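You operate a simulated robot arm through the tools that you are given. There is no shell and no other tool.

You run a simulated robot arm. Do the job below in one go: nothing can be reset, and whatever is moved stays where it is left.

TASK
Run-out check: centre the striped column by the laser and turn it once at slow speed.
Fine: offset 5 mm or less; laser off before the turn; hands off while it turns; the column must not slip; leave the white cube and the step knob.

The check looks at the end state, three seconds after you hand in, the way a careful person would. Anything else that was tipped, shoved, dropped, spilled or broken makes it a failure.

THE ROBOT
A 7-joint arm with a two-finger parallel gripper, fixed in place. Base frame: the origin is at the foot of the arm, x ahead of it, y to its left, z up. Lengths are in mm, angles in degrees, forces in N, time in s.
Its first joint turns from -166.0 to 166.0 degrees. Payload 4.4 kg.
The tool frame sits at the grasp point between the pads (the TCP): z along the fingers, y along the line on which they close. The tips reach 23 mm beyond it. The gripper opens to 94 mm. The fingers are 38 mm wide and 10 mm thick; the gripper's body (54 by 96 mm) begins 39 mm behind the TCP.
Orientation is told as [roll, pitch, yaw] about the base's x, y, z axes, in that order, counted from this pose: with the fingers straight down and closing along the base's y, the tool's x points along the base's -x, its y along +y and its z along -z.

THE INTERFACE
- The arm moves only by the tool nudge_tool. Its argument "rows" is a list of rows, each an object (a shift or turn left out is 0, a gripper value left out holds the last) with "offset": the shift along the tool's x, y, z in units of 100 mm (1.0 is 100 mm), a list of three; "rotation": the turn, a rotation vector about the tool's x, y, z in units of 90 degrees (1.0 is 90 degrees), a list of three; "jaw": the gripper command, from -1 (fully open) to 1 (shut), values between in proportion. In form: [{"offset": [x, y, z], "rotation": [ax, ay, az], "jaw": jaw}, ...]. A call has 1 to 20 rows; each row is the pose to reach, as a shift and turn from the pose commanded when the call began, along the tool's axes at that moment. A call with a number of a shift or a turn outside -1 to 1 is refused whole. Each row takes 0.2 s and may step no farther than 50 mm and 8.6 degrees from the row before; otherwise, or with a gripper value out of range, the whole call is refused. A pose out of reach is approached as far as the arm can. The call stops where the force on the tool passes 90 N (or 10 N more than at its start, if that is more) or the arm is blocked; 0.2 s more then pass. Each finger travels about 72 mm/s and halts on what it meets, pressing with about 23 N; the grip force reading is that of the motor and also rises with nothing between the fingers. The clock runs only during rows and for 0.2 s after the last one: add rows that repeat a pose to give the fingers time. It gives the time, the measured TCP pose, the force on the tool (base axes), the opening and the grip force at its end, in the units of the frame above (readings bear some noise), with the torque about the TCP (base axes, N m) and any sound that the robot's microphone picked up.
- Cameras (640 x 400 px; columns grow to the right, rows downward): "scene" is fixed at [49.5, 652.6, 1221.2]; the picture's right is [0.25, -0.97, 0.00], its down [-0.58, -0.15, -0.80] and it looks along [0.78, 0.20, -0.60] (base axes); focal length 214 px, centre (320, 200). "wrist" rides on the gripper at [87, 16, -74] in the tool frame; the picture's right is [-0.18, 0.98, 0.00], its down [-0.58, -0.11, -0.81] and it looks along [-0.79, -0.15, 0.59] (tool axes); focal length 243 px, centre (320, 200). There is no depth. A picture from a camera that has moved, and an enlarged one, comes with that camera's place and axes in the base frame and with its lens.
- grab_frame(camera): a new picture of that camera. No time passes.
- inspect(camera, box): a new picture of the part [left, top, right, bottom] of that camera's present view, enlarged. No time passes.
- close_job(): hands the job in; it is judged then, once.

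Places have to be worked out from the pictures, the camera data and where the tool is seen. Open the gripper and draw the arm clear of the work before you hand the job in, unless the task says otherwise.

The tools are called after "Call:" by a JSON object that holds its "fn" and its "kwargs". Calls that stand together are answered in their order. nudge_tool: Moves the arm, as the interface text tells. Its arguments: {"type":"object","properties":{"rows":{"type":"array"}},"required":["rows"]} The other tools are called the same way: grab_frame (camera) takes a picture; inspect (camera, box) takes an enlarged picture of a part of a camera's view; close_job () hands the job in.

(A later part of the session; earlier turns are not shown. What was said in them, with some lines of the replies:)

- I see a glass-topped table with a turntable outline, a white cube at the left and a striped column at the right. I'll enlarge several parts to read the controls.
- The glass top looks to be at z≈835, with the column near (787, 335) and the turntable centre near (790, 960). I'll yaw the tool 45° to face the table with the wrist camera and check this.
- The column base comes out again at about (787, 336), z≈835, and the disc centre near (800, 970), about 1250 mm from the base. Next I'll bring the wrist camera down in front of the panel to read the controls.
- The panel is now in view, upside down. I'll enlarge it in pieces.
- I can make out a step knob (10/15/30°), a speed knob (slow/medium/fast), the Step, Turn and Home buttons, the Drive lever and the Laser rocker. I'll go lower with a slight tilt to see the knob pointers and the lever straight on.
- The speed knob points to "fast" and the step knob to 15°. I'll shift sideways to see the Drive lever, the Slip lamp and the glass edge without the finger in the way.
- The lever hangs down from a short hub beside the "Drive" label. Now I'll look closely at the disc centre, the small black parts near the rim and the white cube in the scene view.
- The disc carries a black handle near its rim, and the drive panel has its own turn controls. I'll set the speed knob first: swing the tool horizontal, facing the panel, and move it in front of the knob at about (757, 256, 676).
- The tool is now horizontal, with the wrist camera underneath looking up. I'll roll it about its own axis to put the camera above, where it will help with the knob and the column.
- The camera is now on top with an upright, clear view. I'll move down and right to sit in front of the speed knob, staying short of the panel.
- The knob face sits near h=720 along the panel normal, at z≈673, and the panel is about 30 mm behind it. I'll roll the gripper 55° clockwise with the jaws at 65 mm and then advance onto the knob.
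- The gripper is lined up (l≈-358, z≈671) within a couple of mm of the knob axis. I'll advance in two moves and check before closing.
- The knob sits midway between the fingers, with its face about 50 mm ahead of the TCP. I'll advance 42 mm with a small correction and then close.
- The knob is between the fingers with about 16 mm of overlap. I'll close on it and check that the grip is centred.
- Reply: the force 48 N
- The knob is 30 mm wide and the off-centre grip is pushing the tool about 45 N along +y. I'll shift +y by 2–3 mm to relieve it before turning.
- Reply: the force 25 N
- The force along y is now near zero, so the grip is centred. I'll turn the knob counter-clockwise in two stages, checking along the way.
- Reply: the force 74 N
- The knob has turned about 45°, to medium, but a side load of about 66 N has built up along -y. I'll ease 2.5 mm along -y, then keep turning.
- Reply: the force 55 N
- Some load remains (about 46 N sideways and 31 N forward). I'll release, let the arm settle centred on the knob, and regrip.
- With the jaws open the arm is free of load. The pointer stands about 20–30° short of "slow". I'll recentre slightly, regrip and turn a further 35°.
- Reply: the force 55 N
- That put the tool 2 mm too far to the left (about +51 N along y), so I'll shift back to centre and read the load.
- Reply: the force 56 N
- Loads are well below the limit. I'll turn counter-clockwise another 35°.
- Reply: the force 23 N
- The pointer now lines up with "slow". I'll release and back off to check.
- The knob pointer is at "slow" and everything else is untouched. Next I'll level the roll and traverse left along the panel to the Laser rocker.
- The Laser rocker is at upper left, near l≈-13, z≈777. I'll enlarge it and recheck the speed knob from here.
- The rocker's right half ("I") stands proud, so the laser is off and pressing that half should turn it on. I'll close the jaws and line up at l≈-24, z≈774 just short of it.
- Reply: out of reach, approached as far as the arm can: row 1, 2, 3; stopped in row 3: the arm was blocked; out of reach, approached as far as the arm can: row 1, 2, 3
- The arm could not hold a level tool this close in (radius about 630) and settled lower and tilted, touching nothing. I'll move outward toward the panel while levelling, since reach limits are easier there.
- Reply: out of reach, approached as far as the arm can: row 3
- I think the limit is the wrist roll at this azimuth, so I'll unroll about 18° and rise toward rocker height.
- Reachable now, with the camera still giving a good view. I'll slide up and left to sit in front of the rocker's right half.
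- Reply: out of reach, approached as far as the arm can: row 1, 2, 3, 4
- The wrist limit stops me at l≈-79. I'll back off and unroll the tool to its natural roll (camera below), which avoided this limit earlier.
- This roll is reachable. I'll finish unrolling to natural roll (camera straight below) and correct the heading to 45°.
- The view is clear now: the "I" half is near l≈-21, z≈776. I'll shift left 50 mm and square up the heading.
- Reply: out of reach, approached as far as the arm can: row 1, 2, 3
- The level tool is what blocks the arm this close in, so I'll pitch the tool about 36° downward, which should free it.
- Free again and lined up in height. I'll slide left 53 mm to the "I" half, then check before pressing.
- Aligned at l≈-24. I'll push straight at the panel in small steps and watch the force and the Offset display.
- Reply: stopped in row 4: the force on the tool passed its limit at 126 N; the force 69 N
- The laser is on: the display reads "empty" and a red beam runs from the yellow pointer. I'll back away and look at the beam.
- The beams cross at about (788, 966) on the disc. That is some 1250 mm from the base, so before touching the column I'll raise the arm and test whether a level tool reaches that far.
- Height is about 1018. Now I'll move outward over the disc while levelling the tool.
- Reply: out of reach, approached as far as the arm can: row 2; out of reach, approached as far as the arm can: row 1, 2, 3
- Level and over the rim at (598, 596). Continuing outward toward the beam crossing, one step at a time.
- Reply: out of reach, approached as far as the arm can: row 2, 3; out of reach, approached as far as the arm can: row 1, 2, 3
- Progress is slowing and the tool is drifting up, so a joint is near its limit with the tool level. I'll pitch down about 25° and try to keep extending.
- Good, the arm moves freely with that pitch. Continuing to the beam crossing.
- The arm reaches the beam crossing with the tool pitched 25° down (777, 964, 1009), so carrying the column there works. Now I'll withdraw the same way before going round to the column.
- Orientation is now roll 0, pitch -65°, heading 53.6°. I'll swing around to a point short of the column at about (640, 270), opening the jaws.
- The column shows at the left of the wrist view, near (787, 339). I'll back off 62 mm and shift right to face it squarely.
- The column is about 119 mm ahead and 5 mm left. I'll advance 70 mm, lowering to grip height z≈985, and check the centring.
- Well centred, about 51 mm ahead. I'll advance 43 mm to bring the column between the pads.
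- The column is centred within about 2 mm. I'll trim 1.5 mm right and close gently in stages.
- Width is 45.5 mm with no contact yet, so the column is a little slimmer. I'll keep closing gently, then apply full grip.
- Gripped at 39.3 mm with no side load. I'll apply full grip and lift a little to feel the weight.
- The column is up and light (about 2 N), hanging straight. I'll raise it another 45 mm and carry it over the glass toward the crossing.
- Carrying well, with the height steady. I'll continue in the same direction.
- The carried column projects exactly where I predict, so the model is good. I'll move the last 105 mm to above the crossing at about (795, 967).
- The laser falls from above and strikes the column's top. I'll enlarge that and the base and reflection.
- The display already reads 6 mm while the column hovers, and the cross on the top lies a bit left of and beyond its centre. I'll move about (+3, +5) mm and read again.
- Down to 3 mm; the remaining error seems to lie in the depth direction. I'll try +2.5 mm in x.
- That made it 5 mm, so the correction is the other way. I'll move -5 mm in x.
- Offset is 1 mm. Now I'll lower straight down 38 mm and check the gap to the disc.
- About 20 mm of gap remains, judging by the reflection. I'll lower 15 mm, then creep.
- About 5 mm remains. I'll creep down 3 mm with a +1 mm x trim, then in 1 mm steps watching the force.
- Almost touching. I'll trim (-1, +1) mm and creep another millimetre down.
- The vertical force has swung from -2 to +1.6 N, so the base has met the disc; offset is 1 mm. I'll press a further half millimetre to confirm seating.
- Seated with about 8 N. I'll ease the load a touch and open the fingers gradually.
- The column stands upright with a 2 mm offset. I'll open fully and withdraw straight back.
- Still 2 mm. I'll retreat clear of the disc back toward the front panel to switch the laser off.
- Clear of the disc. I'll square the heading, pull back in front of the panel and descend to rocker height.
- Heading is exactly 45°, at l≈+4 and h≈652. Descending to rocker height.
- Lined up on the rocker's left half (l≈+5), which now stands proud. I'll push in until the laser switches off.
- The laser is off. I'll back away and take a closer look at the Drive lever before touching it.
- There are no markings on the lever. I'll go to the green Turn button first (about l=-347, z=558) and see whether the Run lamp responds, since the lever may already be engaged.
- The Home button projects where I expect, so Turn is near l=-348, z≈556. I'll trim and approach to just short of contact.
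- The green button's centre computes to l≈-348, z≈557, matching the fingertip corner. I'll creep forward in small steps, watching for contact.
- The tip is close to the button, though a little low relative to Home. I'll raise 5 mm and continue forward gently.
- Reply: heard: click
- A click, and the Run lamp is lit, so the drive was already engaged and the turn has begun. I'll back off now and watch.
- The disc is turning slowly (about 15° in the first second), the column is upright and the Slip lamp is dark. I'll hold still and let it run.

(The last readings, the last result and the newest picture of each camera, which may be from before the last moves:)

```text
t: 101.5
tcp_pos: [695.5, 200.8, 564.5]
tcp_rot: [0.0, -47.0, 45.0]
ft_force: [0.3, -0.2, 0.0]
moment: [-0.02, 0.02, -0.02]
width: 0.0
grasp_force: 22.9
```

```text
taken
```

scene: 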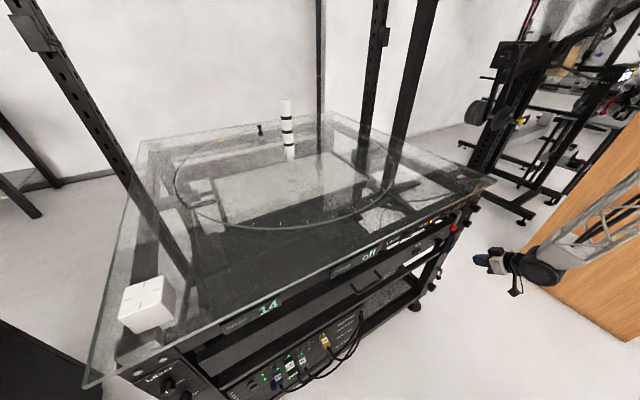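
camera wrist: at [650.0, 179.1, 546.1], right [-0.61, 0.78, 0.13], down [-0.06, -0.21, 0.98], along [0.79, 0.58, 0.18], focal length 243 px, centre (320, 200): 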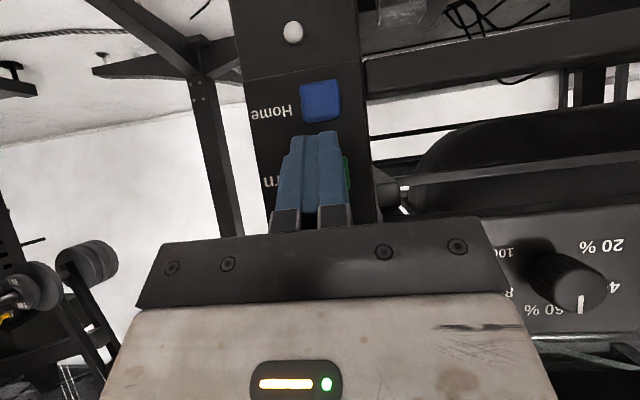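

The step count is 14, the column is steady and Run is still on. At 15° per step a full turn is 24 steps, so I'll keep waiting.

Call:
{"fn": "nudge_tool", "kwargs": {"rows": [{}, {}, {}, {}, {}, {}, {}, {}, {}, {}, {}, {}, {}, {}, {}, {}, {}, {}, {}, {}]}}

Call:
{"fn": "inspect", "kwargs": {"camera": "scene", "box": [160, 80, 480, 320]}}

Call:
{"fn": "nudge_tool", "kwargs": {"rows": [{}, {}, {}, {}, {}, {}, {}, {}, {}, {}, {}, {}, {}, {}, {}, {}, {}, {}, {}, {}]}}

Call:
{"fn": "inspect", "kwargs": {"camera": "scene", "box": [160, 80, 480, 320]}}

Call:
{"fn": "inspect", "kwargs": {"camera": "scene", "box": [220, 200, 480, 330]}}

```text
t: 105.7
tcp_pos: [693.7, 201.2, 565.5]
tcp_rot: [0.0, -47.0, 45.1]
ft_force: [0.5, 0.1, 0.2]
moment: [-0.03, 0.01, 0.04]
width: 0.0
grasp_force: 22.7
```

```text
1.67 times, centred on (320, 200) of scene
camera zoom: at [49.5, 652.6, 1221.2], right [0.25, -0.97, 0.0], down [-0.58, -0.15, -0.8], along [0.78, 0.2, -0.6], focal length 358 px, centre (320, 200)
```

zoom: 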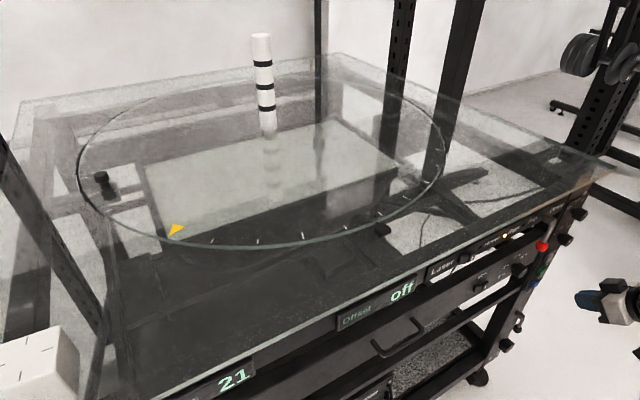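

```text
t: 109.9
tcp_pos: [694.6, 200.5, 565.4]
tcp_rot: [0.0, -47.1, 45.0]
ft_force: [-0.2, 0.1, -0.4]
moment: [-0.02, 0.0, -0.01]
width: 0.1
grasp_force: 22.6
```

```text
1.67 times, centred on (320, 200) of scene
camera zoom: at [49.5, 652.6, 1221.2], right [0.25, -0.97, 0.0], down [-0.58, -0.15, -0.8], along [0.78, 0.2, -0.6], focal length 358 px, centre (320, 200)
```

zoom: 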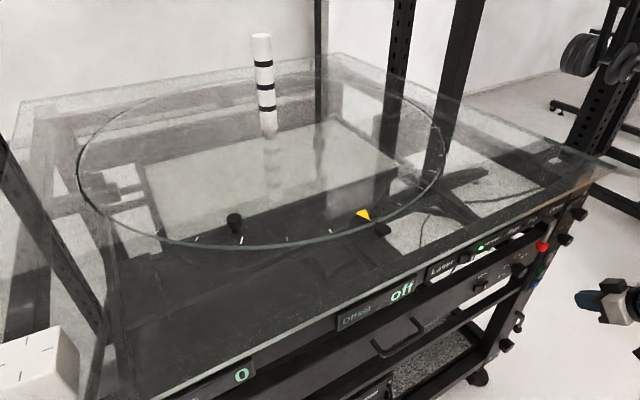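

```text
2.46 times, centred on (350, 265) of scene
camera zoom: at [49.5, 652.6, 1221.2], right [0.25, -0.97, 0.0], down [-0.58, -0.15, -0.8], along [0.78, 0.2, -0.6], focal length 528 px, centre (246, 40)
```

zoom: 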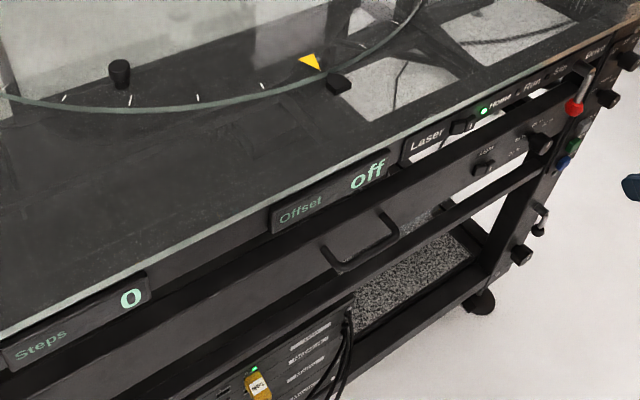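

The turn is complete: Run is off, Home is lit, Slip is dark, and the column is still upright in place. I'll open the gripper and draw the arm further back.

Call:
{"fn": "nudge_tool", "kwargs": {"rows": [{"offset": [0.2, 0, -0.21], "jaw": -1}, {"offset": [0.4, 0, -0.43]}, {"offset": [0.55, 0, -0.59]}, {"offset": [0.55, 0, -0.59]}]}}

Call:
{"fn": "grab_frame", "kwargs": {"camera": "scene"}}

Call:
{"fn": "inspect", "kwargs": {"camera": "scene", "box": [380, 190, 500, 270]}}

Call:
{"fn": "inspect", "kwargs": {"camera": "scene", "box": [250, 80, 330, 190]}}

```text
t: 110.9
tcp_pos: [636.6, 141.8, 561.8]
tcp_rot: [0.0, -47.1, 45.1]
ft_force: [0.4, 0.1, 0.1]
moment: [0.04, 0.03, 0.02]
width: 94.1
grasp_force: 0.0
```

```text
taken
```

scene: 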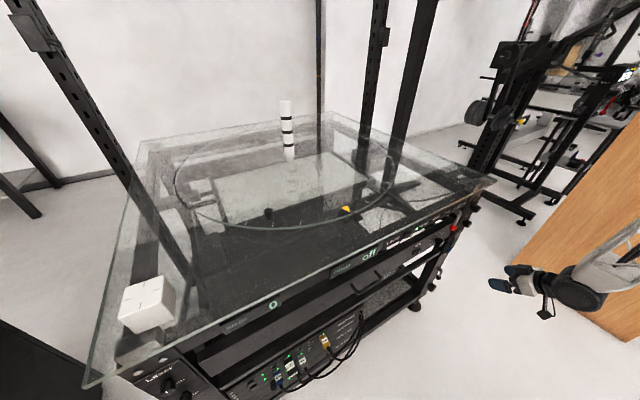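

```text
5.00 times, centred on (440, 230) of scene
camera zoom: at [49.5, 652.6, 1221.2], right [0.25, -0.97, 0.0], down [-0.58, -0.15, -0.8], along [0.78, 0.2, -0.6], focal length 1072 px, centre (-280, 50)
```

zoom: 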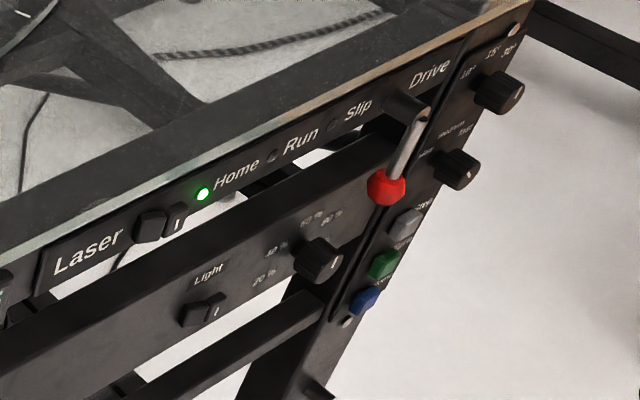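

```text
3.64 times, centred on (290, 135) of scene
camera zoom: at [49.5, 652.6, 1221.2], right [0.25, -0.97, 0.0], down [-0.58, -0.15, -0.8], along [0.78, 0.2, -0.6], focal length 780 px, centre (429, 436)
```

zoom: 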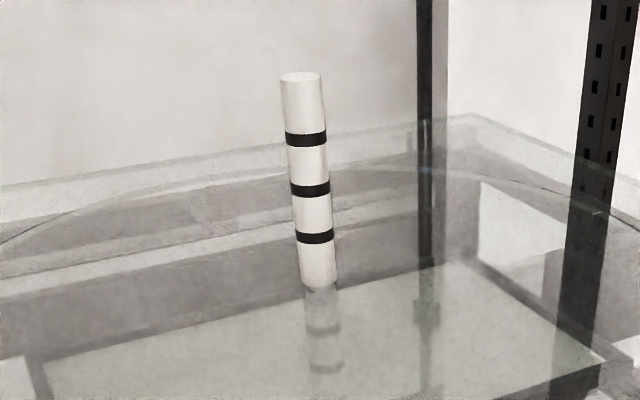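

Final check: the column stands centred (2 mm when last measured), the laser is off, speed is on slow, Home is lit and Slip is dark. The white cube and step knob are untouched, and the gripper is open and clear, so I'm handing the job in.

Call:
{"fn": "close_job", "kwargs": {}}

```text
The job is handed in.
```

The run-out check is done and handed in. The striped column made one full turn at slow speed and is still upright on the disc.

- **Centring:** the laser display read 2 mm after I released the column, against the 5 mm limit. I did not measure it again after the turn, because the laser stays off.
- **Speed:** the knob was on "fast" at the start, and I turned it to "slow" before the run.
- **Laser:** it was switched off, with the display reading "off", before I pressed Turn.
- **Turn:** the Run lamp lit when I pressed Turn, and I backed the arm away at once. The step counter ran up and returned to 0 with the Home lamp lit. The Slip lamp was dark whenever I checked it.
- **Left alone:** I did not touch the white cube, the step knob or the Drive lever, which was already engaged.

The gripper is open and the arm is clear of the table.
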